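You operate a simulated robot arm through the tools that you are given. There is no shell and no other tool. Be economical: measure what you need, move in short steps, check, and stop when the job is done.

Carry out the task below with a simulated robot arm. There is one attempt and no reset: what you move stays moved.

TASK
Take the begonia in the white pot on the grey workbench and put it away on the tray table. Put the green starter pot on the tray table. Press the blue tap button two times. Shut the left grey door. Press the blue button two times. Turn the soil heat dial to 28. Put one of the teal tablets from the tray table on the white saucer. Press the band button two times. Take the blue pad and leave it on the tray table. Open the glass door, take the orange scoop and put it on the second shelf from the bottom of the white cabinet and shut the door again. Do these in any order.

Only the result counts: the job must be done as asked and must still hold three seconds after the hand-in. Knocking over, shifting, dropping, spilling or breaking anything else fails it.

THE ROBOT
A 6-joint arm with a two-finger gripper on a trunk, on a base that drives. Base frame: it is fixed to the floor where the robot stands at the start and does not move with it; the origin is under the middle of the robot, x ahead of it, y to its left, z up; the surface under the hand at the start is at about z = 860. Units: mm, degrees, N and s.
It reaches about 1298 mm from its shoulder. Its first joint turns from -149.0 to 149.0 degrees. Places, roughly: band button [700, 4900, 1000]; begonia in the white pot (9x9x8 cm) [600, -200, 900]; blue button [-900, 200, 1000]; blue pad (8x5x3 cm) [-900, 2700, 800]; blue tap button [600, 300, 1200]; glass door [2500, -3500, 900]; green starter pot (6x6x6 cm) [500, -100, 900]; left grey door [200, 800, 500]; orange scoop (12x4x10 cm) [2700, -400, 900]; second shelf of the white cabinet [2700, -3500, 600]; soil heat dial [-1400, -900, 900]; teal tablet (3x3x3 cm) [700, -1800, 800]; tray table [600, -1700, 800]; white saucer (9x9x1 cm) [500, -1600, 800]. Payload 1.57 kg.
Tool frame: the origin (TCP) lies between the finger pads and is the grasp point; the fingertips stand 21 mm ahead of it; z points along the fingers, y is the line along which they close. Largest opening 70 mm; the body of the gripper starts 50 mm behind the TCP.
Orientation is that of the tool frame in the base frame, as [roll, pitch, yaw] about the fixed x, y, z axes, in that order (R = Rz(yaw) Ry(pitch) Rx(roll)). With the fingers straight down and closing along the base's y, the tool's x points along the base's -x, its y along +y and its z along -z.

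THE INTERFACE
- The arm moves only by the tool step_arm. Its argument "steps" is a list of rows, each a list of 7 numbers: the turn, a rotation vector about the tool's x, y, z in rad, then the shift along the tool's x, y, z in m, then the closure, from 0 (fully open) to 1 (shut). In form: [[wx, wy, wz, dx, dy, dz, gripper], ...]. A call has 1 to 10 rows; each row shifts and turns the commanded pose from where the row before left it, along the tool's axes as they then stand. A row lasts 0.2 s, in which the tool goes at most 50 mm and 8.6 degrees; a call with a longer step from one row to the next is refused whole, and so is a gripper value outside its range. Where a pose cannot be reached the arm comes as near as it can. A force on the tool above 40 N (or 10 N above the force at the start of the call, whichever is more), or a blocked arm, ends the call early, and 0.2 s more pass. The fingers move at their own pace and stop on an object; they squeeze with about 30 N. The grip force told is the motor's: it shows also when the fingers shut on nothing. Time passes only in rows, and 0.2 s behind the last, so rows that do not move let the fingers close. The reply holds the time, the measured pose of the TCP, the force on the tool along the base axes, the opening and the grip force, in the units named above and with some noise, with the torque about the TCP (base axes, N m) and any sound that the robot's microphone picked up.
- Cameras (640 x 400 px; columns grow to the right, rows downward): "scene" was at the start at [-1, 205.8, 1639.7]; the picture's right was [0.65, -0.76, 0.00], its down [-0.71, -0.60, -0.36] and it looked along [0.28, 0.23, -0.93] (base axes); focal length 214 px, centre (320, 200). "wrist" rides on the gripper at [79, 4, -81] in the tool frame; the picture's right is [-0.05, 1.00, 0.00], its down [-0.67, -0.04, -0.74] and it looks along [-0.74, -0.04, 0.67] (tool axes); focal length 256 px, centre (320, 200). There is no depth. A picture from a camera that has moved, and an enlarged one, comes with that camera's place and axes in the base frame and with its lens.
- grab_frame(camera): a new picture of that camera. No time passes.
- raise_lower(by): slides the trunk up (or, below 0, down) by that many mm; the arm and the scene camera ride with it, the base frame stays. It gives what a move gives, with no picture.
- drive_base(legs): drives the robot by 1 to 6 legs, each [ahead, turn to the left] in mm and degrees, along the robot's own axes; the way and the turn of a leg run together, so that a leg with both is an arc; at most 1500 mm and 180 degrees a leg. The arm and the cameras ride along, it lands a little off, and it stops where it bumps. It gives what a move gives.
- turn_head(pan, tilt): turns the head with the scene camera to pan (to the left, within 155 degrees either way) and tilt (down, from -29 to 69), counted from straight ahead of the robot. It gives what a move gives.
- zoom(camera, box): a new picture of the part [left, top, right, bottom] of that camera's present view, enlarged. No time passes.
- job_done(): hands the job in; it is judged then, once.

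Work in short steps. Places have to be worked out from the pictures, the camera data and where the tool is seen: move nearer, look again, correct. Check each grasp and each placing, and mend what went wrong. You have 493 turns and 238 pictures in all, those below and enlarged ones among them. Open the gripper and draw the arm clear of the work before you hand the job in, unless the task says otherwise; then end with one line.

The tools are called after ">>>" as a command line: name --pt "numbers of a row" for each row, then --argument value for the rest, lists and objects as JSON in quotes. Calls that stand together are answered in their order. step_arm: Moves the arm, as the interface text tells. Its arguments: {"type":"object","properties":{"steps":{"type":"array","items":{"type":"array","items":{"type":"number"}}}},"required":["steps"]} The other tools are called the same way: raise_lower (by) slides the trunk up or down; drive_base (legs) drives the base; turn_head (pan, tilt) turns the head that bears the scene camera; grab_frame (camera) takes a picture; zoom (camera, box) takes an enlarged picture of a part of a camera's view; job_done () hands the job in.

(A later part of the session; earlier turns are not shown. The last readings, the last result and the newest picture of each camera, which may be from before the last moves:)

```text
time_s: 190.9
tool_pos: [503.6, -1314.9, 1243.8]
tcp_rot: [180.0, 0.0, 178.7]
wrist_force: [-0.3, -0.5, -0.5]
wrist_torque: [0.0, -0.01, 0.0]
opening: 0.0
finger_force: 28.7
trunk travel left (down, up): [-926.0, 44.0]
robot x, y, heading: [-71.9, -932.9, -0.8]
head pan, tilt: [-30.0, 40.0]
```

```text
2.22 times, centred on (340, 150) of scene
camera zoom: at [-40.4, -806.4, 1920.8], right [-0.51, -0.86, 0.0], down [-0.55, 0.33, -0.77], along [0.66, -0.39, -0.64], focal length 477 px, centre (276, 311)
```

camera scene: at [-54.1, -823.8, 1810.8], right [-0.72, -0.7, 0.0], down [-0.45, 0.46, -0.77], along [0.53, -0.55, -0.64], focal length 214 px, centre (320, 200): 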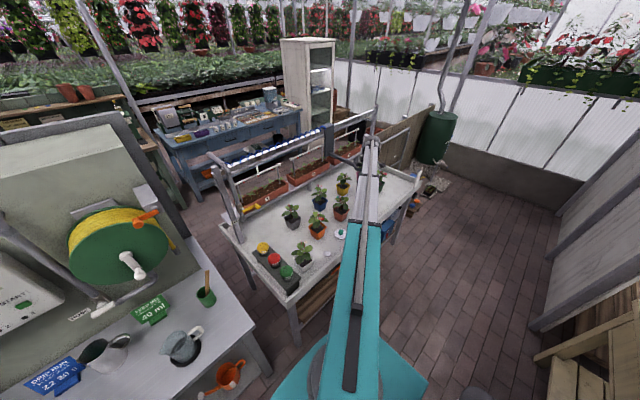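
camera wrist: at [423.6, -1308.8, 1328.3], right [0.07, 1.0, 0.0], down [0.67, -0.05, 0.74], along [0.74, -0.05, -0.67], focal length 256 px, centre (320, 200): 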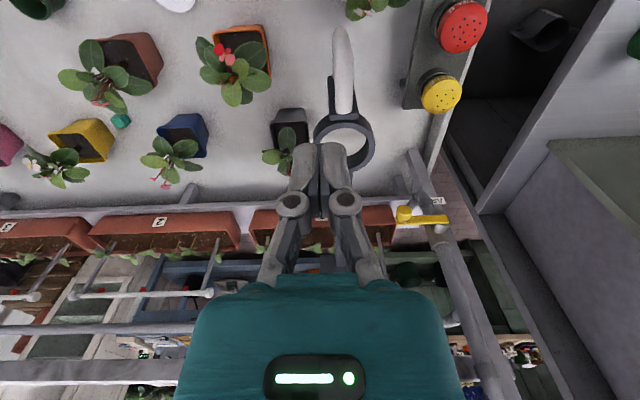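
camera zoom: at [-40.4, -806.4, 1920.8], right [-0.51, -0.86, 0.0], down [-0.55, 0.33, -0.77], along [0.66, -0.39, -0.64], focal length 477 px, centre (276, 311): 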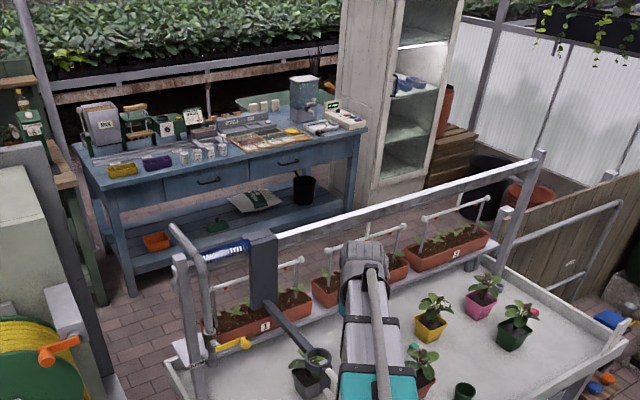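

The trolley met its end stop (14 N) with the ring at ≈−1290, essentially its original place. Now I look around for the soil heat dial and the blue button behind the robot.

>>> turn_head --pan -100 --tilt 25

>>> grab_frame --camera "scene"

>>> turn_head --pan -145 --tilt 30

>>> grab_frame --camera "scene"

>>> turn_head --pan 155 --tilt 30

>>> grab_frame --camera "scene"

```text
time_s: 192.4
tool_pos: [504.2, -1314.1, 1245.2]
tcp_rot: [180.0, 0.0, 178.9]
wrist_force: [0.1, 0.3, -0.2]
wrist_torque: [0.02, 0.0, 0.0]
opening: 0.0
finger_force: 28.6
trunk travel left (down, up): [-926.0, 44.0]
robot x, y, heading: [-74.7, -930.5, -0.9]
head pan, tilt: [-100.0, 25.0]
```

```text
150 pictures are left
camera scene: at [-130.6, -853.5, 1944.1], right [-0.98, 0.19, 0.0], down [0.08, 0.42, -0.91], along [-0.17, -0.89, -0.42], focal length 214 px, centre (320, 200)
```

scene: 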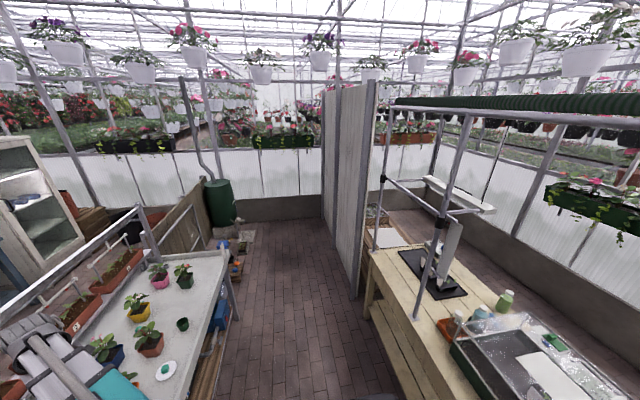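

```text
time_s: 193.5
tool_pos: [504.6, -1313.8, 1244.4]
tcp_rot: [179.9, -0.1, 179.0]
wrist_force: [-0.2, 1.0, -0.4]
wrist_torque: [0.0, -0.02, -0.02]
opening: 0.0
finger_force: 28.5
trunk travel left (down, up): [-926.0, 44.0]
robot x, y, heading: [-65.9, -933.2, -0.6]
head pan, tilt: [-145.0, 30.0]
```

```text
149 pictures are left
camera scene: at [-188.2, -814.0, 1936.2], right [-0.56, 0.83, 0.0], down [0.41, 0.28, -0.87], along [-0.72, -0.49, -0.5], focal length 214 px, centre (320, 200)
```

scene: 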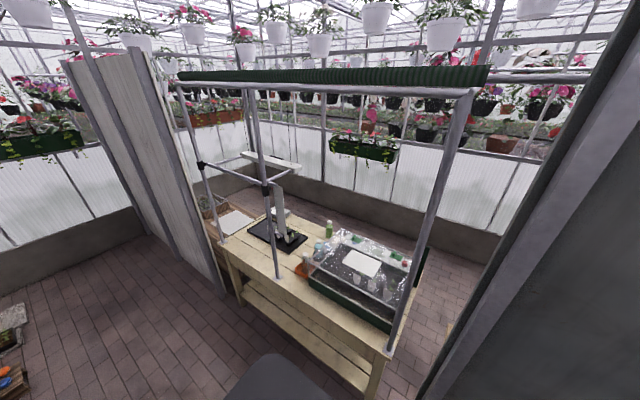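

```text
time_s: 197.6
tool_pos: [503.7, -1313.1, 1244.3]
tcp_rot: [180.0, 0.0, 178.9]
wrist_force: [-0.3, -1.4, -0.4]
wrist_torque: [0.06, 0.01, 0.03]
opening: 0.0
finger_force: 29.1
trunk travel left (down, up): [-926.0, 44.0]
robot x, y, heading: [-72.2, -932.3, -0.9]
head pan, tilt: [154.7, 30.0]
```

```text
148 pictures are left
camera scene: at [-194.8, -723.2, 1936.2], right [0.44, 0.9, 0.0], down [0.45, -0.22, -0.87], along [-0.78, 0.38, -0.5], focal length 214 px, centre (320, 200)
```

scene: 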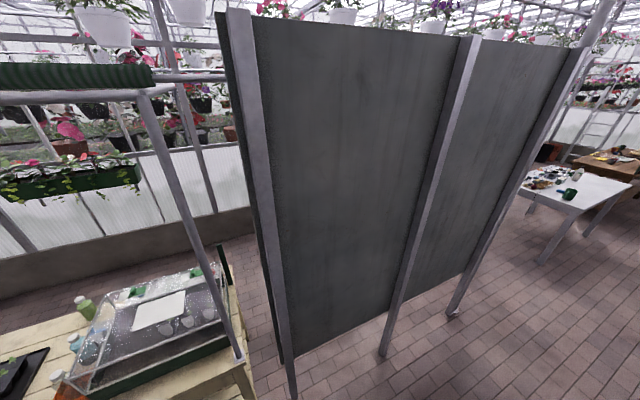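

I zoom toward the propagator where the soil heat dial should be.

>>> turn_head --pan -155 --tilt 30

>>> zoom --camera "scene" --box '[180, 200, 420, 370]'

```text
time_s: 201.8
tool_pos: [504.3, -1314.3, 1245.3]
tcp_rot: [179.9, 0.1, 178.9]
wrist_force: [0.5, 0.6, -0.1]
wrist_torque: [0.03, -0.06, 0.01]
opening: 0.1
finger_force: 28.9
trunk travel left (down, up): [-926.0, 44.0]
robot x, y, heading: [-73.9, -937.0, -0.6]
head pan, tilt: [-154.7, 30.0]
```

```text
2.35 times, centred on (300, 285) of scene
camera zoom: at [-195.7, -800.6, 1936.2], right [-0.42, 0.91, 0.0], down [0.45, 0.21, -0.87], along [-0.79, -0.36, -0.5], focal length 505 px, centre (367, 0)
```

zoom: 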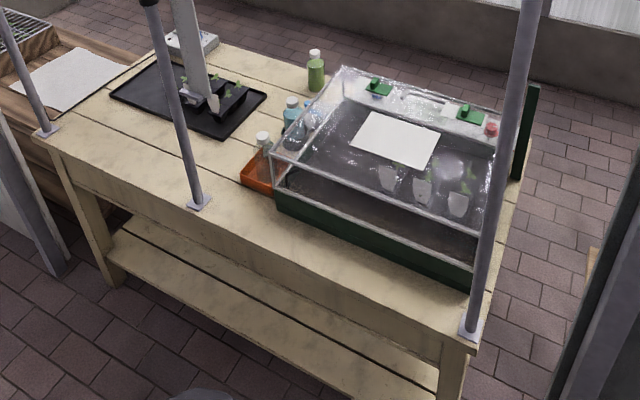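

The dial faces the back aisle (x<-1510); the partition (y −700…920) must be rounded at its north end. I bring the arm straight ahead, then drive north.

>>> step_arm --pt "0 0 0 0 0.048 0 1" --pt "0 0 0 0 0.048 0 1" --pt "0 0 0 0 0.048 0 1" --pt "0 0 0 0 0.048 0 1" --pt "0 0 0 0 0.048 0 1" --pt "0 0 0 0 0.048 0 1" --pt "0 0 0 0 0.048 0 1" --pt "0 0 0 0 0.048 0 1"

>>> drive_base --legs '[[-90, 0], [0, 90], [1200, 0]]'

>>> turn_head --pan 30 --tilt 30

>>> grab_frame --camera "scene"

```text
time_s: 203.6
tool_pos: [512.6, -928.7, 1245.4]
tcp_rot: [-179.8, 0.0, 178.9]
wrist_force: [0.6, 1.1, -0.8]
wrist_torque: [-0.06, 0.05, -0.01]
opening: 0.0
finger_force: 28.0
out of reach, approached as far as the arm can: row 4
trunk travel left (down, up): [-926.0, 44.0]
robot x, y, heading: [-74.2, -932.2, -0.4]
head pan, tilt: [-154.7, 30.0]
```

```text
time_s: 217.3
tool_pos: [-168.7, 831.6, 1244.9]
tcp_rot: [-180.0, -0.1, -89.9]
wrist_force: [0.2, 0.8, 0.1]
wrist_torque: [-0.01, -0.01, 0.01]
opening: 0.0
finger_force: 29.2
trunk travel left (down, up): [-926.0, 44.0]
robot x, y, heading: [-155.3, 248.0, 90.5]
head pan, tilt: [-154.7, 30.0]
```

```text
time_s: 220.1
tool_pos: [-169.1, 831.8, 1244.4]
tcp_rot: [-180.0, -0.1, -89.8]
wrist_force: [0.2, -1.0, 0.2]
wrist_torque: [0.03, -0.02, 0.0]
opening: 0.2
finger_force: 29.3
trunk travel left (down, up): [-926.0, 44.0]
robot x, y, heading: [-154.4, 247.7, 90.5]
head pan, tilt: [30.0, 30.0]
```

```text
146 pictures are left
camera scene: at [-368.8, 278.5, 1936.1], right [0.86, 0.51, 0.0], down [0.25, -0.43, -0.87], along [-0.44, 0.75, -0.5], focal length 214 px, centre (320, 200)
```

scene: 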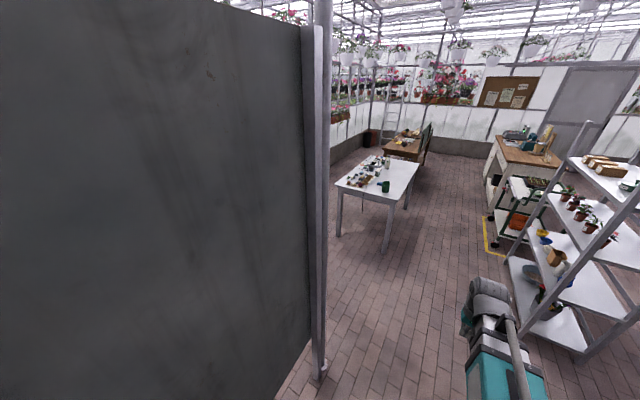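

Clear floor ahead. I drive past the partition end, turn to face −x, and look.

>>> drive_base --legs '[[1080, 0], [0, 90]]'

>>> turn_head --pan 25 --tilt 30

>>> grab_frame --camera "scene"

```text
time_s: 232.8
tool_pos: [-736.1, 1350.9, 1243.8]
tcp_rot: [180.0, 0.0, 0.5]
wrist_force: [-0.5, 0.0, 0.0]
wrist_torque: [-0.02, 0.03, 0.01]
opening: 0.1
finger_force: 28.6
trunk travel left (down, up): [-926.0, 44.0]
robot x, y, heading: [-151.7, 1369.6, -179.1]
head pan, tilt: [30.0, 30.0]
```

```text
time_s: 233.4
tool_pos: [-736.3, 1350.0, 1245.2]
tcp_rot: [179.9, 0.0, 0.5]
wrist_force: [0.4, -0.7, -0.3]
wrist_torque: [-0.02, 0.0, 0.02]
opening: 0.0
finger_force: 28.8
trunk travel left (down, up): [-926.0, 44.0]
robot x, y, heading: [-150.4, 1374.2, -179.0]
head pan, tilt: [25.0, 30.0]
```

```text
145 pictures are left
camera scene: at [-184.5, 1160.6, 1936.2], right [-0.44, 0.9, 0.0], down [0.45, 0.22, -0.87], along [-0.78, -0.38, -0.5], focal length 214 px, centre (320, 200)
```

scene: 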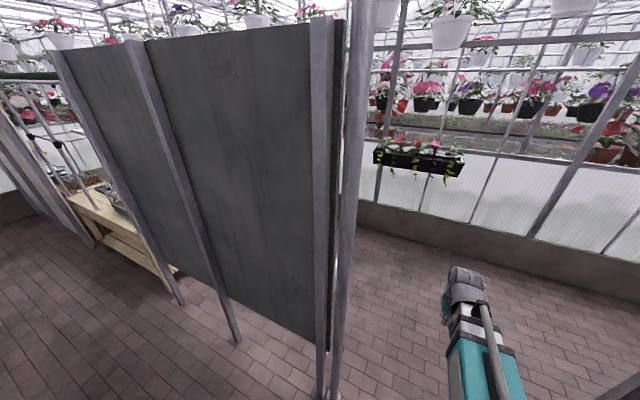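

The back aisle is wide. I drive to x≈−1600, face −y, and look.

>>> drive_base --legs '[[1430, 0], [0, 90]]'

>>> turn_head --pan 30 --tilt 25

>>> grab_frame --camera "scene"

```text
time_s: 248.0
tool_pos: [-1598.6, 760.7, 1244.7]
tcp_rot: [180.0, 0.0, 90.9]
wrist_force: [-0.3, 0.8, 0.1]
wrist_torque: [-0.03, 0.02, -0.01]
opening: 0.0
finger_force: 28.5
trunk travel left (down, up): [-926.0, 44.0]
robot x, y, heading: [-1622.8, 1342.0, -88.7]
head pan, tilt: [25.0, 30.0]
```

```text
time_s: 248.7
tool_pos: [-1597.5, 760.1, 1244.2]
tcp_rot: [-180.0, 0.0, 90.9]
wrist_force: [-0.1, -0.4, 0.4]
wrist_torque: [-0.01, 0.0, -0.01]
opening: 0.0
finger_force: 28.6
trunk travel left (down, up): [-926.0, 44.0]
robot x, y, heading: [-1622.9, 1344.8, -88.7]
head pan, tilt: [30.0, 25.0]
```

```text
144 pictures are left
camera scene: at [-1403.7, 1312.7, 1944.1], right [-0.85, -0.52, 0.0], down [-0.22, 0.36, -0.91], along [0.47, -0.77, -0.42], focal length 214 px, centre (320, 200)
```

scene: 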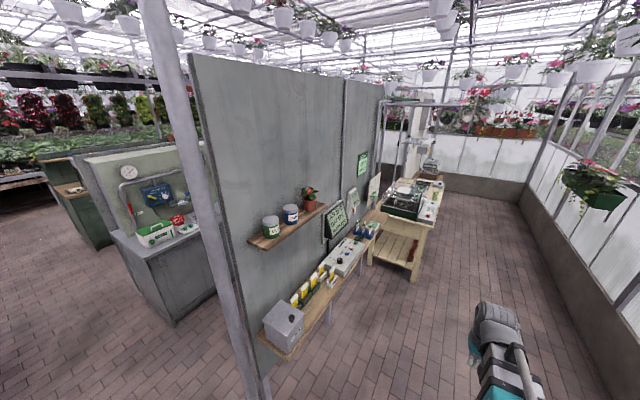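

>>> zoom --camera "scene" --box '[240, 180, 460, 350]'

>>> zoom --camera "scene" --box '[350, 150, 460, 230]'

```text
2.35 times, centred on (350, 265) of scene
camera zoom: at [-1403.7, 1312.7, 1944.1], right [-0.85, -0.52, 0.0], down [-0.22, 0.36, -0.91], along [0.47, -0.77, -0.42], focal length 505 px, centre (249, 47)
```

zoom: 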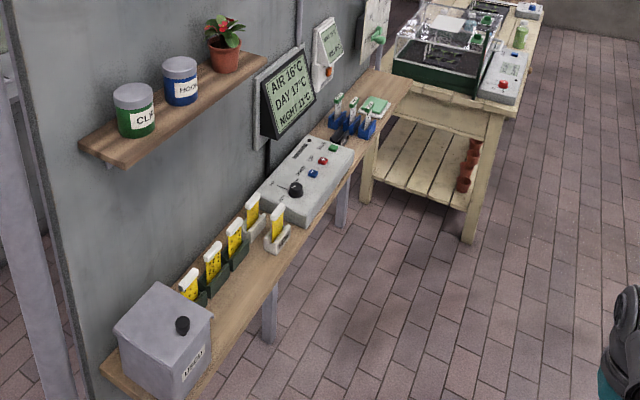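

```text
5.00 times, centred on (405, 190) of scene
camera zoom: at [-1403.7, 1312.7, 1944.1], right [-0.85, -0.52, 0.0], down [-0.22, 0.36, -0.91], along [0.47, -0.77, -0.42], focal length 1072 px, centre (-105, 250)
```

zoom: 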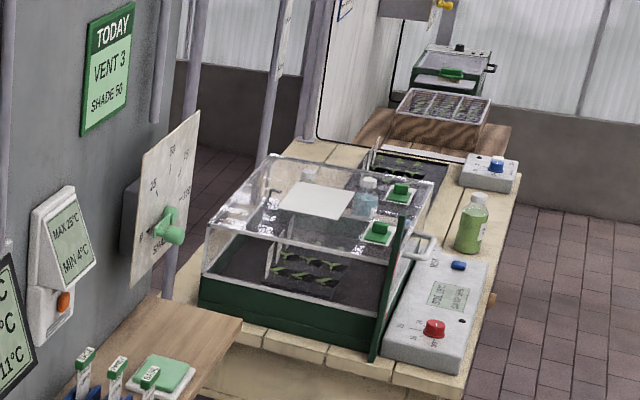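

The blue button is on the partition shelf's panel (≈(-950,220,1000)); the dial is the red knob on the white box (≈(-1350,-848)). I drive down to y≈260.

>>> drive_base --legs '[[1080, 0]]'

>>> turn_head --pan 80 --tilt 45

>>> grab_frame --camera "scene"

```text
time_s: 255.4
tool_pos: [-1589.5, -319.6, 1243.7]
tcp_rot: [179.9, 0.0, 90.2]
wrist_force: [-0.6, -0.2, 0.1]
wrist_torque: [0.02, 0.03, -0.01]
opening: 0.0
finger_force: 28.8
trunk travel left (down, up): [-926.0, 44.0]
robot x, y, heading: [-1603.9, 267.7, -89.5]
head pan, tilt: [30.0, 25.0]
```

```text
time_s: 256.6
tool_pos: [-1589.2, -319.5, 1244.6]
tcp_rot: [180.0, 0.0, 90.1]
wrist_force: [-0.3, -0.2, 0.1]
wrist_torque: [0.01, -0.03, 0.02]
opening: 0.2
finger_force: 28.4
trunk travel left (down, up): [-926.0, 44.0]
robot x, y, heading: [-1605.0, 265.8, -89.4]
head pan, tilt: [80.0, 45.0]
```

```text
141 pictures are left
camera scene: at [-1353.3, 297.1, 1913.6], right [-0.17, -0.99, 0.0], down [-0.7, 0.12, -0.71], along [0.7, -0.12, -0.71], focal length 214 px, centre (320, 200)
```

scene: 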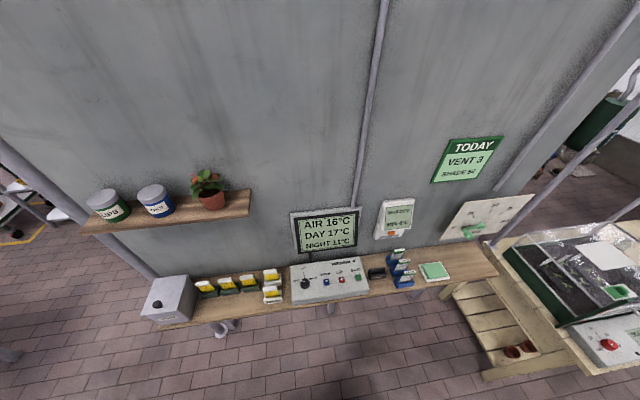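

>>> zoom --camera "scene" --box '[270, 230, 400, 320]'

>>> zoom --camera "scene" --box '[540, 270, 640, 380]'

```text
4.44 times, centred on (335, 275) of scene
camera zoom: at [-1353.3, 297.1, 1913.6], right [-0.17, -0.99, 0.0], down [-0.7, 0.12, -0.71], along [0.7, -0.12, -0.71], focal length 953 px, centre (253, -133)
```

zoom: 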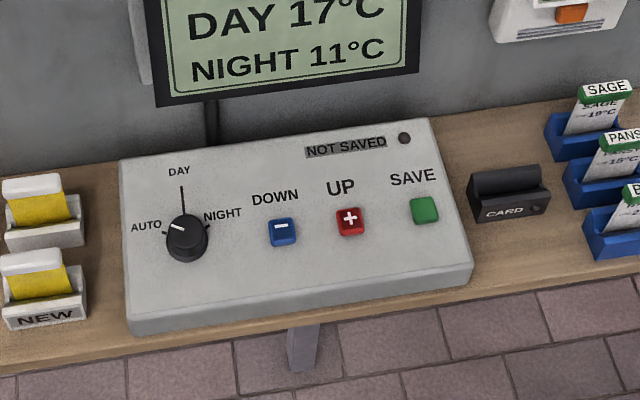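

```text
3.64 times, centred on (590, 325) of scene
camera zoom: at [-1353.3, 297.1, 1913.6], right [-0.17, -0.99, 0.0], down [-0.7, 0.12, -0.71], along [0.7, -0.12, -0.71], focal length 780 px, centre (-662, -254)
```

zoom: 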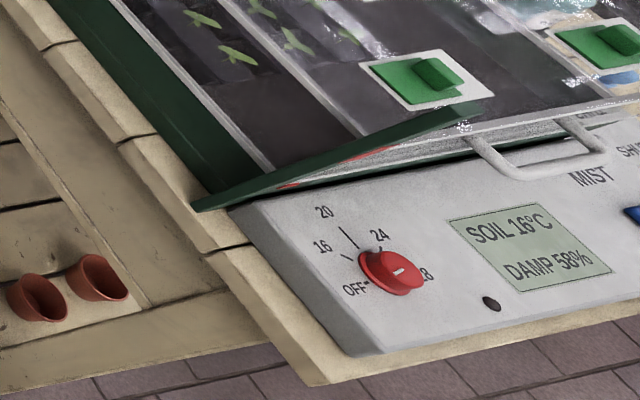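

The "DOWN" blue button is near (-955,200); the dial has OFF/16/20/24/28. I swing the arm to the left toward the button.

>>> step_arm --pt "0 0 0 0.001 0.0395 0 1" --pt "0 0 0 0.001 0.0395 0 1" --pt "0 0 0 0.001 0.0395 0 1" --pt "0 0 0 0.001 0.0395 0 1" --pt "0 0 0 0.001 0.0395 0 1" --pt "0 0 0 0.0216 0.0374 0 1" --pt "0 0 0 0.0216 0.0374 0 1" --pt "0 0 0 0.0216 0.0374 0 1" --pt "0 0 0 0.0216 0.0374 0 1" --pt "0 0 0 0.0216 0.0374 0 1"

>>> step_arm --pt "0 0 0 0.033 0.0276 0 1" --pt "0 0 0 0.033 0.0276 0 1" --pt "0 0 0 0.033 0.0276 0 1" --pt "0 0 0 0.033 0.0276 0 1" --pt "0 0 0 0.033 0.0276 0 1" --pt "0 0 0 0.0375 0.0155 0 1" --pt "0 0 0 0.0375 0.0155 0 1" --pt "0 0 0 0.0375 0.0155 0 1" --pt "0 0 0 0.0375 0.0155 0 1" --pt "0 0 0 0.0475 0.009 0 1"

>>> step_arm --pt "0 0 -0.148 0 0 0 1" --pt "0 0 -0.148 0 0 0 1" --pt "0 0 -0.148 0 0 0 1" --pt "0 0 -0.148 0 0 0 1" --pt "0 0 -0.148 0 0 0 1" --pt "0 0 -0.148 0 0 0 1" --pt "0 0 -0.148 0 0 0 1" --pt "0 0 -0.148 0 0 0 1" --pt "0 0 -0.148 0 0 0 1" --pt "0 0 -0.148 0 0 0 1"

>>> grab_frame --camera "wrist"

```text
time_s: 258.8
tool_pos: [-1202.4, -202.8, 1244.2]
tcp_rot: [-179.9, 0.0, 90.1]
wrist_force: [0.2, -0.5, 0.3]
wrist_torque: [-0.01, -0.01, 0.01]
opening: 0.1
finger_force: 28.7
out of reach, approached as far as the arm can: row 10
trunk travel left (down, up): [-926.0, 44.0]
robot x, y, heading: [-1607.7, 269.9, -89.3]
head pan, tilt: [80.0, 45.0]
```

```text
time_s: 261.0
tool_pos: [-997.4, 159.0, 1244.9]
tcp_rot: [-179.9, -0.1, 90.1]
wrist_force: [-0.5, -0.1, -0.4]
wrist_torque: [-0.02, 0.01, -0.02]
opening: 0.0
finger_force: 28.3
out of reach, approached as far as the arm can: row 8
trunk travel left (down, up): [-926.0, 44.0]
robot x, y, heading: [-1602.1, 263.7, -89.4]
head pan, tilt: [80.0, 45.0]
```

```text
time_s: 263.2
tool_pos: [-995.8, 158.3, 1244.5]
tcp_rot: [180.0, -0.1, 175.1]
wrist_force: [0.6, 0.3, -0.3]
wrist_torque: [0.01, -0.02, 0.0]
opening: 0.1
finger_force: 28.6
trunk travel left (down, up): [-926.0, 44.0]
robot x, y, heading: [-1605.7, 263.8, -89.6]
head pan, tilt: [80.0, 45.0]
```

```text
138 pictures are left
camera wrist: at [-1076.7, 168.7, 1328.3], right [0.14, 0.99, 0.0], down [0.66, -0.09, 0.74], along [0.74, -0.1, -0.67], focal length 256 px, centre (320, 200)
```

wrist: 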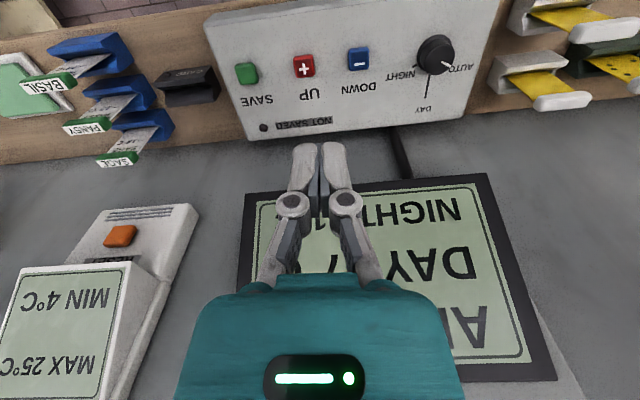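

Blue button triangulates to (-961,199,1016). Position above it and lower most of the way.

>>> step_arm --pt "0 0 0 -0.0157 0.0219 0 1" --pt "0 0 0 -0.0157 0.0219 0 1"

>>> raise_lower --by -175

>>> grab_frame --camera "wrist"

```text
time_s: 263.8
tool_pos: [-961.0, 200.1, 1245.0]
tcp_rot: [180.0, -0.1, 175.0]
wrist_force: [-0.6, 0.7, 0.0]
wrist_torque: [-0.01, 0.05, 0.0]
opening: 0.0
finger_force: 28.8
trunk travel left (down, up): [-926.0, 44.0]
robot x, y, heading: [-1603.7, 261.1, -89.7]
head pan, tilt: [80.0, 45.0]
```

```text
time_s: 265.8
tool_pos: [-962.8, 198.3, 1070.8]
tcp_rot: [180.0, 0.0, 175.0]
wrist_force: [0.3, 0.1, 0.4]
wrist_torque: [0.0, 0.0, 0.02]
opening: 0.2
finger_force: 28.9
trunk travel left (down, up): [-751.0, 219.0]
robot x, y, heading: [-1605.3, 268.7, -89.6]
head pan, tilt: [80.0, 45.0]
```

```text
137 pictures are left
camera wrist: at [-1042.2, 210.4, 1153.4], right [0.14, 0.99, 0.0], down [0.66, -0.09, 0.74], along [0.74, -0.1, -0.67], focal length 256 px, centre (320, 200)
```

wrist: 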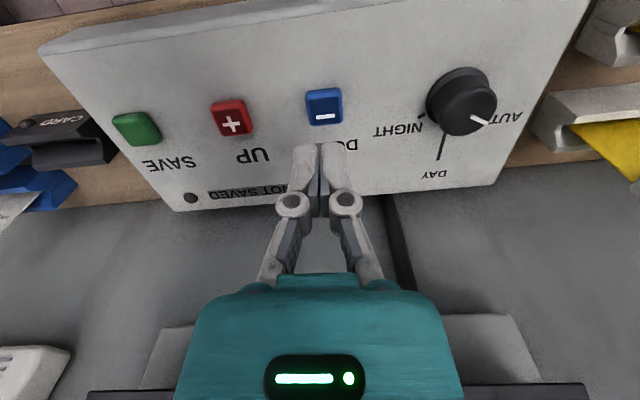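

Slight correction, then press down in small trunk steps.

>>> step_arm --pt "0 0 0 0.004 0.002 0 1"

>>> raise_lower --by -30

>>> raise_lower --by -4

>>> raise_lower --by -3

```text
time_s: 266.2
tool_pos: [-966.5, 201.5, 1069.1]
tcp_rot: [-179.9, 0.0, 175.0]
wrist_force: [0.7, 0.3, 0.3]
wrist_torque: [0.0, -0.03, -0.01]
opening: 0.0
finger_force: 28.6
trunk travel left (down, up): [-751.0, 219.0]
robot x, y, heading: [-1602.4, 264.7, -89.5]
head pan, tilt: [80.0, 45.0]
```

```text
time_s: 266.9
tool_pos: [-965.5, 202.1, 1039.7]
tcp_rot: [180.0, -0.1, 175.1]
wrist_force: [0.8, -0.3, 0.7]
wrist_torque: [0.02, 0.02, 0.0]
opening: 0.3
finger_force: 28.7
trunk travel left (down, up): [-721.0, 249.0]
robot x, y, heading: [-1604.8, 263.9, -89.4]
head pan, tilt: [80.0, 45.0]
```

```text
time_s: 267.4
tool_pos: [-965.8, 201.7, 1037.5]
tcp_rot: [179.9, 0.1, 175.0]
wrist_force: [-0.5, 0.4, -0.1]
wrist_torque: [0.0, 0.0, 0.03]
opening: 0.0
finger_force: 28.8
trunk travel left (down, up): [-717.0, 253.0]
robot x, y, heading: [-1602.7, 264.6, -89.5]
head pan, tilt: [80.0, 45.0]
```

```text
time_s: 268.0
tool_pos: [-965.1, 201.6, 1033.1]
tcp_rot: [179.9, 0.0, 175.0]
wrist_force: [-0.5, -0.4, -0.3]
wrist_torque: [-0.02, 0.02, -0.01]
opening: 0.2
finger_force: 28.1
trunk travel left (down, up): [-714.0, 256.0]
robot x, y, heading: [-1604.3, 266.7, -89.4]
head pan, tilt: [80.0, 45.0]
```

>>> raise_lower --by -3

>>> raise_lower --by -3

>>> grab_frame --camera "wrist"

```text
time_s: 268.5
tool_pos: [-966.2, 201.0, 1030.3]
tcp_rot: [-180.0, 0.0, 175.1]
wrist_force: [-0.2, -0.9, -0.1]
wrist_torque: [-0.01, 0.04, 0.03]
opening: 0.2
finger_force: 28.9
trunk travel left (down, up): [-711.0, 259.0]
robot x, y, heading: [-1603.3, 264.0, -89.3]
head pan, tilt: [80.0, 45.0]
```

```text
time_s: 269.0
tool_pos: [-965.5, 202.3, 1026.7]
tcp_rot: [-180.0, 0.0, 175.0]
wrist_force: [1.2, 1.3, -0.1]
wrist_torque: [-0.02, -0.01, 0.0]
opening: 0.1
finger_force: 28.6
trunk travel left (down, up): [-708.0, 262.0]
robot x, y, heading: [-1602.5, 265.7, -89.8]
head pan, tilt: [80.0, 45.0]
```

```text
136 pictures are left
camera wrist: at [-1045.7, 212.2, 1110.4], right [0.14, 0.99, 0.0], down [0.66, -0.09, 0.74], along [0.74, -0.1, -0.67], focal length 256 px, centre (320, 200)
```

wrist: 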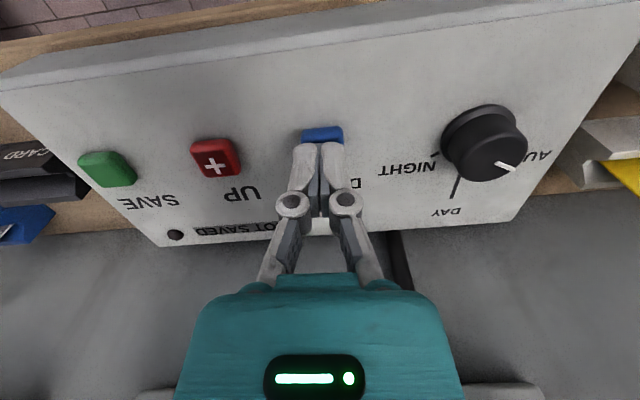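

Still above; continue.

>>> raise_lower --by -4

>>> raise_lower --by -3

>>> raise_lower --by -3

```text
time_s: 269.5
tool_pos: [-966.3, 201.3, 1022.0]
tcp_rot: [-179.9, 0.0, 175.0]
wrist_force: [0.0, 0.4, 0.1]
wrist_torque: [-0.03, 0.03, -0.01]
opening: 0.0
finger_force: 28.4
trunk travel left (down, up): [-704.0, 266.0]
robot x, y, heading: [-1606.0, 266.4, -89.4]
head pan, tilt: [80.0, 45.0]
```

```text
time_s: 270.1
tool_pos: [-965.6, 201.1, 1018.7]
tcp_rot: [-179.9, 0.0, 175.0]
wrist_force: [0.0, -0.6, -0.8]
wrist_torque: [0.0, -0.01, -0.03]
opening: 0.0
finger_force: 28.5
trunk travel left (down, up): [-701.0, 269.0]
robot x, y, heading: [-1603.9, 267.9, -89.5]
head pan, tilt: [80.0, 45.0]
```

```text
time_s: 270.6
tool_pos: [-965.7, 201.3, 1018.0]
tcp_rot: [-180.0, -0.1, 175.1]
wrist_force: [-0.1, 0.7, 0.3]
wrist_torque: [-0.01, -0.02, 0.02]
opening: 0.0
finger_force: 29.3
trunk travel left (down, up): [-698.0, 272.0]
robot x, y, heading: [-1606.6, 267.4, -89.4]
head pan, tilt: [80.0, 45.0]
```

>>> raise_lower --by -3

>>> raise_lower --by -3

>>> grab_frame --camera "wrist"

```text
time_s: 271.1
tool_pos: [-965.2, 201.7, 1014.3]
tcp_rot: [-179.9, 0.0, 175.0]
wrist_force: [0.0, -0.2, 0.4]
wrist_torque: [-0.02, 0.01, 0.03]
opening: 0.1
finger_force: 28.3
trunk travel left (down, up): [-695.0, 275.0]
robot x, y, heading: [-1604.6, 266.8, -89.5]
head pan, tilt: [80.0, 45.0]
```

```text
time_s: 271.6
tool_pos: [-966.5, 201.8, 1010.7]
tcp_rot: [180.0, 0.0, 175.0]
wrist_force: [-0.6, 0.1, -0.4]
wrist_torque: [-0.02, 0.0, 0.0]
opening: 0.0
finger_force: 28.9
trunk travel left (down, up): [-692.0, 278.0]
robot x, y, heading: [-1606.7, 263.0, -89.5]
head pan, tilt: [80.0, 45.0]
```

```text
135 pictures are left
camera wrist: at [-1045.8, 212.2, 1094.4], right [0.14, 0.99, 0.0], down [0.66, -0.09, 0.74], along [0.74, -0.1, -0.67], focal length 256 px, centre (320, 200)
```

wrist: 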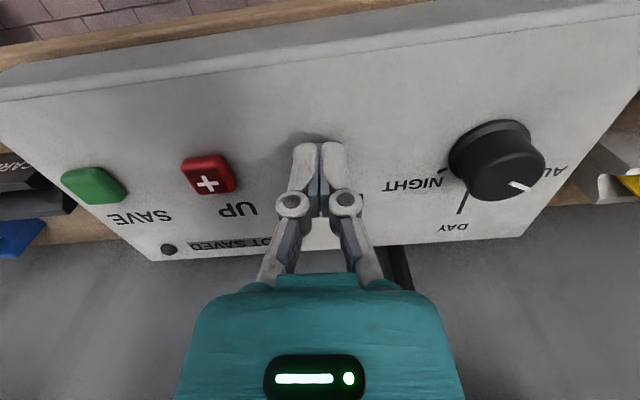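

No contact: re-triangulating from the wrist views gives the button at (-947,200,~978). I shift +17 mm in x (after raising 12) and lower again.

>>> raise_lower --by 14

>>> step_arm --pt "0 0 0 -0.018 0 0 1"

>>> raise_lower --by -15

>>> raise_lower --by -4

>>> raise_lower --by -3

```text
time_s: 272.2
tool_pos: [-965.5, 201.7, 1022.6]
tcp_rot: [-180.0, -0.1, 175.1]
wrist_force: [0.7, 0.2, 0.2]
wrist_torque: [0.0, 0.02, -0.01]
opening: 0.0
finger_force: 28.5
trunk travel left (down, up): [-706.0, 264.0]
robot x, y, heading: [-1605.2, 264.5, -89.6]
head pan, tilt: [80.0, 45.0]
```

```text
time_s: 272.6
tool_pos: [-948.1, 200.6, 1024.8]
tcp_rot: [180.0, 0.0, 175.1]
wrist_force: [0.4, -0.6, 0.0]
wrist_torque: [-0.03, 0.01, -0.02]
opening: 0.1
finger_force: 29.0
trunk travel left (down, up): [-706.0, 264.0]
robot x, y, heading: [-1606.6, 266.2, -89.4]
head pan, tilt: [80.0, 45.0]
```

```text
time_s: 273.3
tool_pos: [-949.4, 201.4, 1009.9]
tcp_rot: [-180.0, 0.0, 175.0]
wrist_force: [-0.3, -0.4, -0.3]
wrist_torque: [-0.01, 0.02, -0.04]
opening: 0.1
finger_force: 29.1
trunk travel left (down, up): [-691.0, 279.0]
robot x, y, heading: [-1602.0, 264.7, -89.4]
head pan, tilt: [80.0, 45.0]
```

```text
time_s: 273.8
tool_pos: [-948.4, 200.9, 1005.9]
tcp_rot: [179.9, -0.1, 175.1]
wrist_force: [0.9, 0.5, 0.8]
wrist_torque: [0.0, -0.01, 0.01]
opening: 0.1
finger_force: 28.6
trunk travel left (down, up): [-687.0, 283.0]
robot x, y, heading: [-1605.4, 262.5, -89.4]
head pan, tilt: [80.0, 45.0]
```

```text
time_s: 274.3
tool_pos: [-947.4, 201.7, 1002.2]
tcp_rot: [180.0, -0.1, 175.0]
wrist_force: [0.1, 0.1, 0.8]
wrist_torque: [0.01, -0.03, -0.02]
opening: 0.0
finger_force: 28.9
trunk travel left (down, up): [-684.0, 286.0]
robot x, y, heading: [-1605.7, 264.8, -89.5]
head pan, tilt: [80.0, 45.0]
```

>>> raise_lower --by -3

>>> raise_lower --by -3

>>> raise_lower --by -3

>>> grab_frame --camera "wrist"

```text
time_s: 274.8
tool_pos: [-947.8, 201.0, 999.7]
tcp_rot: [-180.0, 0.0, 175.0]
wrist_force: [0.4, -0.3, 1.6]
wrist_torque: [0.02, -0.03, 0.01]
opening: 5.8
finger_force: 28.3
trunk travel left (down, up): [-681.0, 289.0]
robot x, y, heading: [-1604.5, 263.4, -89.4]
head pan, tilt: [80.0, 45.0]
```

```text
time_s: 275.4
tool_pos: [-948.1, 201.3, 996.9]
tcp_rot: [179.9, -0.2, 175.0]
wrist_force: [-0.1, 0.1, 3.0]
wrist_torque: [-0.01, -0.02, -0.02]
opening: 6.1
finger_force: 28.6
trunk travel left (down, up): [-678.0, 292.0]
robot x, y, heading: [-1603.9, 265.9, -89.4]
head pan, tilt: [80.0, 45.0]
heard: click
```

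```text
time_s: 275.9
tool_pos: [-948.0, 200.7, 994.3]
tcp_rot: [180.0, 0.0, 175.1]
wrist_force: [4.5, -0.9, 18.3]
wrist_torque: [-0.03, -0.11, 0.0]
opening: 6.1
finger_force: 29.1
trunk travel left (down, up): [-675.0, 295.0]
robot x, y, heading: [-1601.9, 264.2, -89.4]
head pan, tilt: [80.0, 45.0]
```

```text
134 pictures are left
camera wrist: at [-1027.9, 211.8, 1077.9], right [0.14, 0.99, 0.0], down [0.66, -0.09, 0.75], along [0.74, -0.1, -0.67], focal length 256 px, centre (320, 200)
```

wrist: 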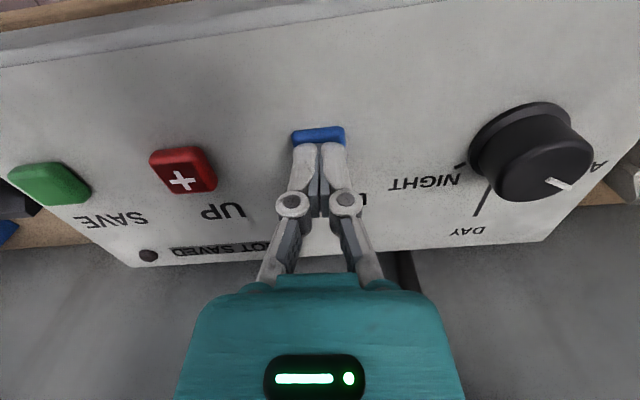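

One click. Raise 14 mm, then press again.

>>> raise_lower --by 14

>>> raise_lower --by -10

>>> raise_lower --by -3

```text
time_s: 276.5
tool_pos: [-948.2, 201.8, 1007.7]
tcp_rot: [180.0, -0.1, 175.0]
wrist_force: [0.7, 0.2, 0.0]
wrist_torque: [-0.03, 0.02, 0.01]
opening: 0.3
finger_force: 27.8
trunk travel left (down, up): [-689.0, 281.0]
robot x, y, heading: [-1602.5, 268.2, -89.8]
head pan, tilt: [80.0, 45.0]
```

```text
time_s: 277.1
tool_pos: [-948.7, 200.6, 998.3]
tcp_rot: [180.0, 0.0, 175.0]
wrist_force: [-0.2, 0.2, 2.8]
wrist_torque: [-0.01, 0.01, 0.01]
opening: 6.1
finger_force: 28.8
trunk travel left (down, up): [-679.0, 291.0]
robot x, y, heading: [-1606.3, 265.2, -89.6]
head pan, tilt: [80.0, 45.0]
heard: click
```

```text
time_s: 277.6
tool_pos: [-947.2, 202.1, 995.7]
tcp_rot: [180.0, 0.0, 175.0]
wrist_force: [4.0, 0.1, 12.8]
wrist_torque: [0.01, -0.11, 0.0]
opening: 6.1
finger_force: 28.7
trunk travel left (down, up): [-676.0, 294.0]
robot x, y, heading: [-1601.2, 264.2, -89.4]
head pan, tilt: [80.0, 45.0]
```

Two clicks. Raise and check the display.

>>> raise_lower --by 250

>>> zoom --camera "scene" --box '[240, 160, 400, 300]'

```text
time_s: 280.2
tool_pos: [-948.3, 201.7, 1244.4]
tcp_rot: [180.0, 0.0, 175.1]
wrist_force: [0.1, 0.7, -0.8]
wrist_torque: [0.02, 0.02, 0.01]
opening: 0.0
finger_force: 28.1
trunk travel left (down, up): [-926.0, 44.0]
robot x, y, heading: [-1603.8, 268.3, -89.6]
head pan, tilt: [80.0, 45.0]
```

```text
2.86 times, centred on (320, 230) of scene
camera zoom: at [-1353.1, 297.5, 1913.5], right [-0.16, -0.99, 0.0], down [-0.7, 0.12, -0.71], along [0.7, -0.12, -0.71], focal length 613 px, centre (320, 114)
```

zoom: 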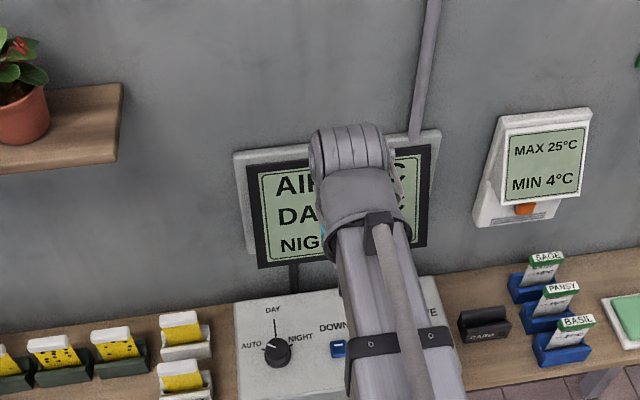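

Next the dial at ≈(-1352,-853). I swing the arm back toward the front and then drive ahead.

>>> step_arm --pt "0 0 0 0 -0.036 0 1" --pt "0 0 0 0 -0.036 0 1" --pt "0 0 0 0 -0.036 0 1" --pt "0 0 0 0.013 -0.042 0 1" --pt "0 0 0 0.013 -0.042 0 1" --pt "0 0 0 0.013 -0.042 0 1" --pt "0 0 0 0.013 -0.042 0 1" --pt "0 0 0 0.0234 -0.0369 0 1" --pt "0 0 0 0.0234 -0.0369 0 1"

>>> step_arm --pt "0 0 0 0.0234 -0.0369 0 1" --pt "0 0 0 0.0234 -0.0369 0 1" --pt "0 0 0 0.0323 -0.0294 0 0.3" --pt "0 0 0 0.0323 -0.0294 0 0.3" --pt "0 0 0 0.0323 -0.0294 0 0.3" --pt "0 0 0 0.0323 -0.0294 0 0.3" --pt "0 0 0 0.04 -0.024 0 0.3" --pt "0 0 0 0.04 -0.024 0 0.3"

>>> drive_base --legs '[[490, 0]]'

>>> grab_frame --camera "wrist"

```text
time_s: 282.2
tool_pos: [-1077.6, -140.7, 1245.5]
tcp_rot: [179.9, 0.0, 175.0]
wrist_force: [-0.2, 0.4, 0.2]
wrist_torque: [0.03, 0.0, -0.03]
opening: 0.1
finger_force: 28.7
trunk travel left (down, up): [-926.0, 44.0]
robot x, y, heading: [-1605.2, 266.1, -89.7]
head pan, tilt: [80.0, 45.0]
```

```text
time_s: 284.0
tool_pos: [-1356.7, -356.8, 1244.4]
tcp_rot: [179.9, 0.1, 175.1]
wrist_force: [0.7, -0.2, 0.0]
wrist_torque: [-0.01, -0.01, 0.02]
opening: 49.2
finger_force: 0.0
out of reach, approached as far as the arm can: row 2, 3
trunk travel left (down, up): [-926.0, 44.0]
robot x, y, heading: [-1603.7, 263.8, -89.4]
head pan, tilt: [80.0, 45.0]
```

```text
time_s: 287.4
tool_pos: [-1355.9, -851.8, 1244.6]
tcp_rot: [179.9, 0.1, 174.6]
wrist_force: [0.1, 0.4, 0.1]
wrist_torque: [0.0, 0.0, -0.02]
opening: 49.1
finger_force: 0.1
trunk travel left (down, up): [-926.0, 44.0]
robot x, y, heading: [-1601.0, -227.4, -89.9]
head pan, tilt: [80.0, 45.0]
```

```text
132 pictures are left
camera wrist: at [-1436.4, -840.5, 1328.1], right [0.15, 0.99, 0.0], down [0.66, -0.1, 0.74], along [0.74, -0.11, -0.67], focal length 256 px, centre (320, 200)
```

wrist: 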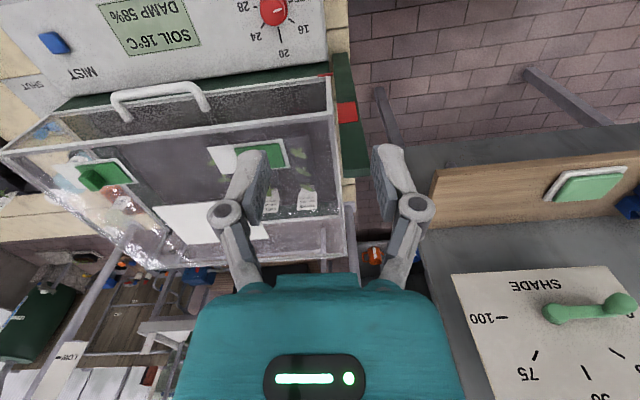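

Knob triangulates to ≈(-1352,-921,866). I move back/lower for a close look at the scale.

>>> step_arm --pt "0 0 0 0.0285 -0.037 0 0.3" --pt "0 0 0 0.0285 -0.037 0 0.3"

>>> raise_lower --by -170

>>> grab_frame --camera "wrist"

```text
time_s: 288.1
tool_pos: [-1421.3, -923.3, 1244.9]
tcp_rot: [179.9, 0.0, 174.7]
wrist_force: [-0.6, 0.2, 0.1]
wrist_torque: [0.02, -0.04, -0.01]
opening: 49.0
finger_force: 0.1
trunk travel left (down, up): [-926.0, 44.0]
robot x, y, heading: [-1602.4, -229.9, -90.0]
head pan, tilt: [80.0, 45.0]
```

```text
time_s: 290.0
tool_pos: [-1422.2, -921.5, 1075.1]
tcp_rot: [-180.0, 0.0, 174.7]
wrist_force: [-0.3, -0.8, 0.8]
wrist_torque: [-0.03, 0.02, -0.01]
opening: 49.0
finger_force: 0.0
trunk travel left (down, up): [-756.0, 214.0]
robot x, y, heading: [-1600.7, -226.5, -90.0]
head pan, tilt: [80.0, 45.0]
```

```text
131 pictures are left
camera wrist: at [-1501.8, -910.0, 1158.4], right [0.15, 0.99, 0.0], down [0.66, -0.1, 0.74], along [0.74, -0.11, -0.67], focal length 256 px, centre (320, 200)
```

wrist: 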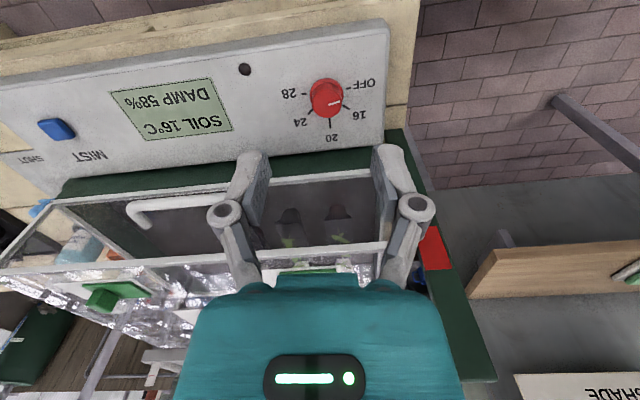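

>>> zoom --camera "wrist" --box '[260, 50, 400, 160]'

```text
3.64 times, centred on (330, 105) of wrist
camera zoom: at [-1501.8, -910.0, 1158.4], right [0.15, 0.99, 0.0], down [0.66, -0.1, 0.74], along [0.74, -0.11, -0.67], focal length 931 px, centre (284, 546)
```

zoom: 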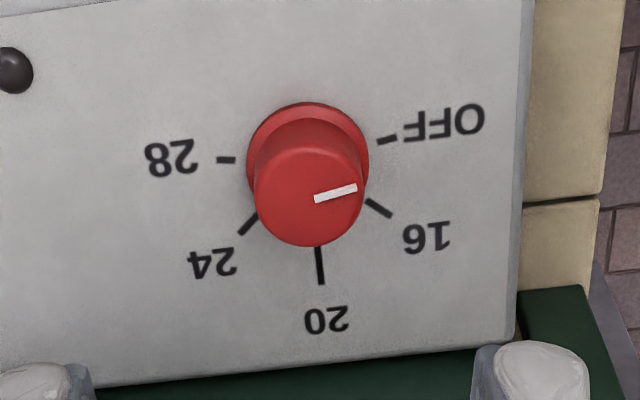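

Pointer is at OFF; 28 is ~192° clockwise (seen from above). Knob axis ≈(-1347,-923), top z≈862. I go over it and pre-rotate the hand 100° counter-clockwise so there's room to turn.

>>> step_arm --pt "0 0 0 -0.0369 0.0035 0 0.3" --pt "0 0 0 -0.0369 0.0035 0 0.3" --pt "0 0 -0.146 0 0 0 0.3" --pt "0 0 -0.146 0 0 0 0.3" --pt "0 0 -0.146 0 0 0 0.3" --pt "0 0 -0.146 0 0 0 0.3" --pt "0 0 -0.146 0 0 0 0.3" --pt "0 0 -0.146 0 0 0 0.3"

>>> step_arm --pt "0 0 -0.146 0 0 0 0.3" --pt "0 0 -0.146 0 0 0 0.3" --pt "0 0 -0.146 0 0 0 0.3" --pt "0 0 -0.146 0 0 0 0.3" --pt "0 0 -0.146 0 0 0 0.3" --pt "0 0 -0.146 0 0 0 0.3"

>>> raise_lower --by -120

>>> grab_frame --camera "wrist"

```text
time_s: 291.8
tool_pos: [-1349.1, -920.2, 1075.9]
tcp_rot: [179.9, 0.1, -135.0]
wrist_force: [0.5, 0.2, -0.5]
wrist_torque: [0.01, 0.01, 0.0]
opening: 48.8
finger_force: 0.1
trunk travel left (down, up): [-756.0, 214.0]
robot x, y, heading: [-1602.6, -228.8, -89.7]
head pan, tilt: [80.0, 45.0]
```

```text
time_s: 293.2
tool_pos: [-1348.1, -920.8, 1074.7]
tcp_rot: [180.0, 0.0, -84.8]
wrist_force: [-0.7, 0.1, 0.1]
wrist_torque: [-0.01, 0.0, 0.0]
opening: 48.9
finger_force: 0.1
trunk travel left (down, up): [-756.0, 214.0]
robot x, y, heading: [-1603.9, -227.8, -89.6]
head pan, tilt: [80.0, 45.0]
```

```text
time_s: 294.7
tool_pos: [-1348.6, -920.2, 955.0]
tcp_rot: [-180.0, 0.0, -84.9]
wrist_force: [0.1, 0.4, 0.3]
wrist_torque: [-0.01, 0.03, 0.01]
opening: 48.8
finger_force: 0.0
trunk travel left (down, up): [-636.0, 334.0]
robot x, y, heading: [-1597.1, -226.8, -89.9]
head pan, tilt: [80.0, 45.0]
```

```text
129 pictures are left
camera wrist: at [-1346.9, -1001.0, 1038.3], right [-1.0, -0.04, 0.0], down [-0.02, 0.67, 0.75], along [-0.03, 0.74, -0.67], focal length 256 px, centre (320, 200)
```

wrist: 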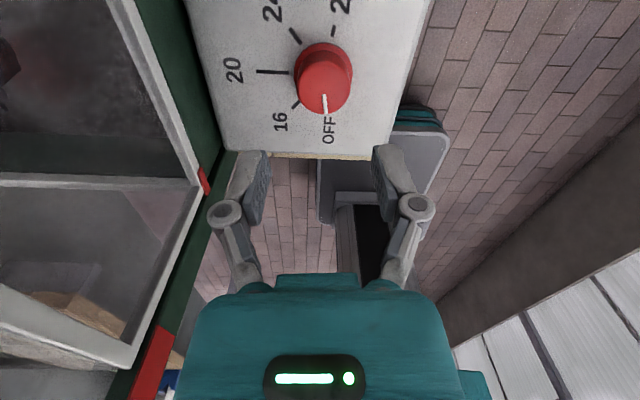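

Knob refined: axis (-1354,-923), top z≈876. Adjust and lower.

>>> step_arm --pt "0 0 0 0.0024 0.0067 0 0.3"

>>> raise_lower --by -68

>>> grab_frame --camera "wrist"

```text
time_s: 295.1
tool_pos: [-1355.1, -924.1, 955.4]
tcp_rot: [180.0, 0.0, -84.9]
wrist_force: [-0.1, 0.4, -0.6]
wrist_torque: [-0.01, -0.01, 0.01]
opening: 48.7
finger_force: 0.0
trunk travel left (down, up): [-636.0, 334.0]
robot x, y, heading: [-1602.7, -225.4, -89.9]
head pan, tilt: [80.0, 45.0]
```

```text
time_s: 296.1
tool_pos: [-1354.3, -923.7, 886.2]
tcp_rot: [180.0, -0.1, -84.9]
wrist_force: [0.0, -0.3, -0.1]
wrist_torque: [-0.01, 0.01, -0.02]
opening: 48.9
finger_force: 0.1
trunk travel left (down, up): [-568.0, 402.0]
robot x, y, heading: [-1599.5, -226.8, -89.9]
head pan, tilt: [80.0, 45.0]
```

```text
128 pictures are left
camera wrist: at [-1353.2, -1003.9, 970.2], right [-1.0, -0.04, 0.0], down [-0.02, 0.67, 0.75], along [-0.03, 0.74, -0.67], focal length 256 px, centre (320, 200)
```

wrist: 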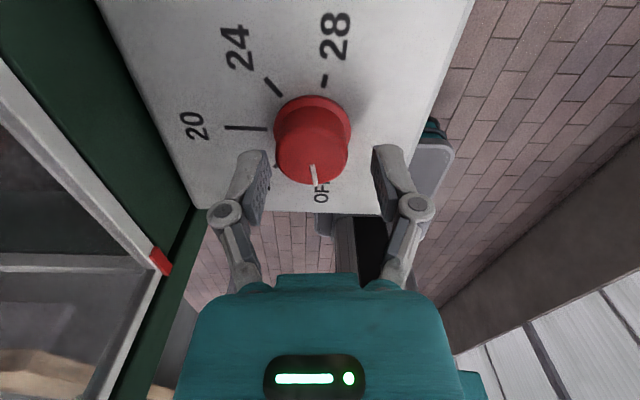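

>>> raise_lower --by -12

>>> raise_lower --by -5

>>> grab_frame --camera "wrist"

```text
time_s: 296.7
tool_pos: [-1353.9, -924.6, 875.0]
tcp_rot: [179.9, 0.0, -84.9]
wrist_force: [0.3, -0.6, -0.6]
wrist_torque: [-0.03, 0.01, 0.01]
opening: 48.9
finger_force: 0.1
trunk travel left (down, up): [-556.0, 414.0]
robot x, y, heading: [-1602.5, -232.1, -90.2]
head pan, tilt: [80.0, 45.0]
```

```text
time_s: 297.3
tool_pos: [-1355.0, -923.4, 869.5]
tcp_rot: [180.0, -0.1, -84.9]
wrist_force: [1.4, 0.4, 0.1]
wrist_torque: [-0.01, 0.01, -0.01]
opening: 49.2
finger_force: 0.0
trunk travel left (down, up): [-551.0, 419.0]
robot x, y, heading: [-1600.3, -227.6, -90.0]
head pan, tilt: [80.0, 45.0]
```

```text
127 pictures are left
camera wrist: at [-1353.2, -1003.9, 953.2], right [-1.0, -0.04, 0.0], down [-0.02, 0.67, 0.75], along [-0.03, 0.74, -0.67], focal length 256 px, centre (320, 200)
```

wrist: 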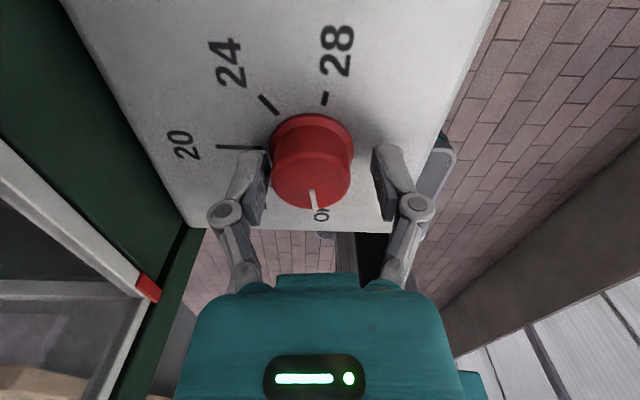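

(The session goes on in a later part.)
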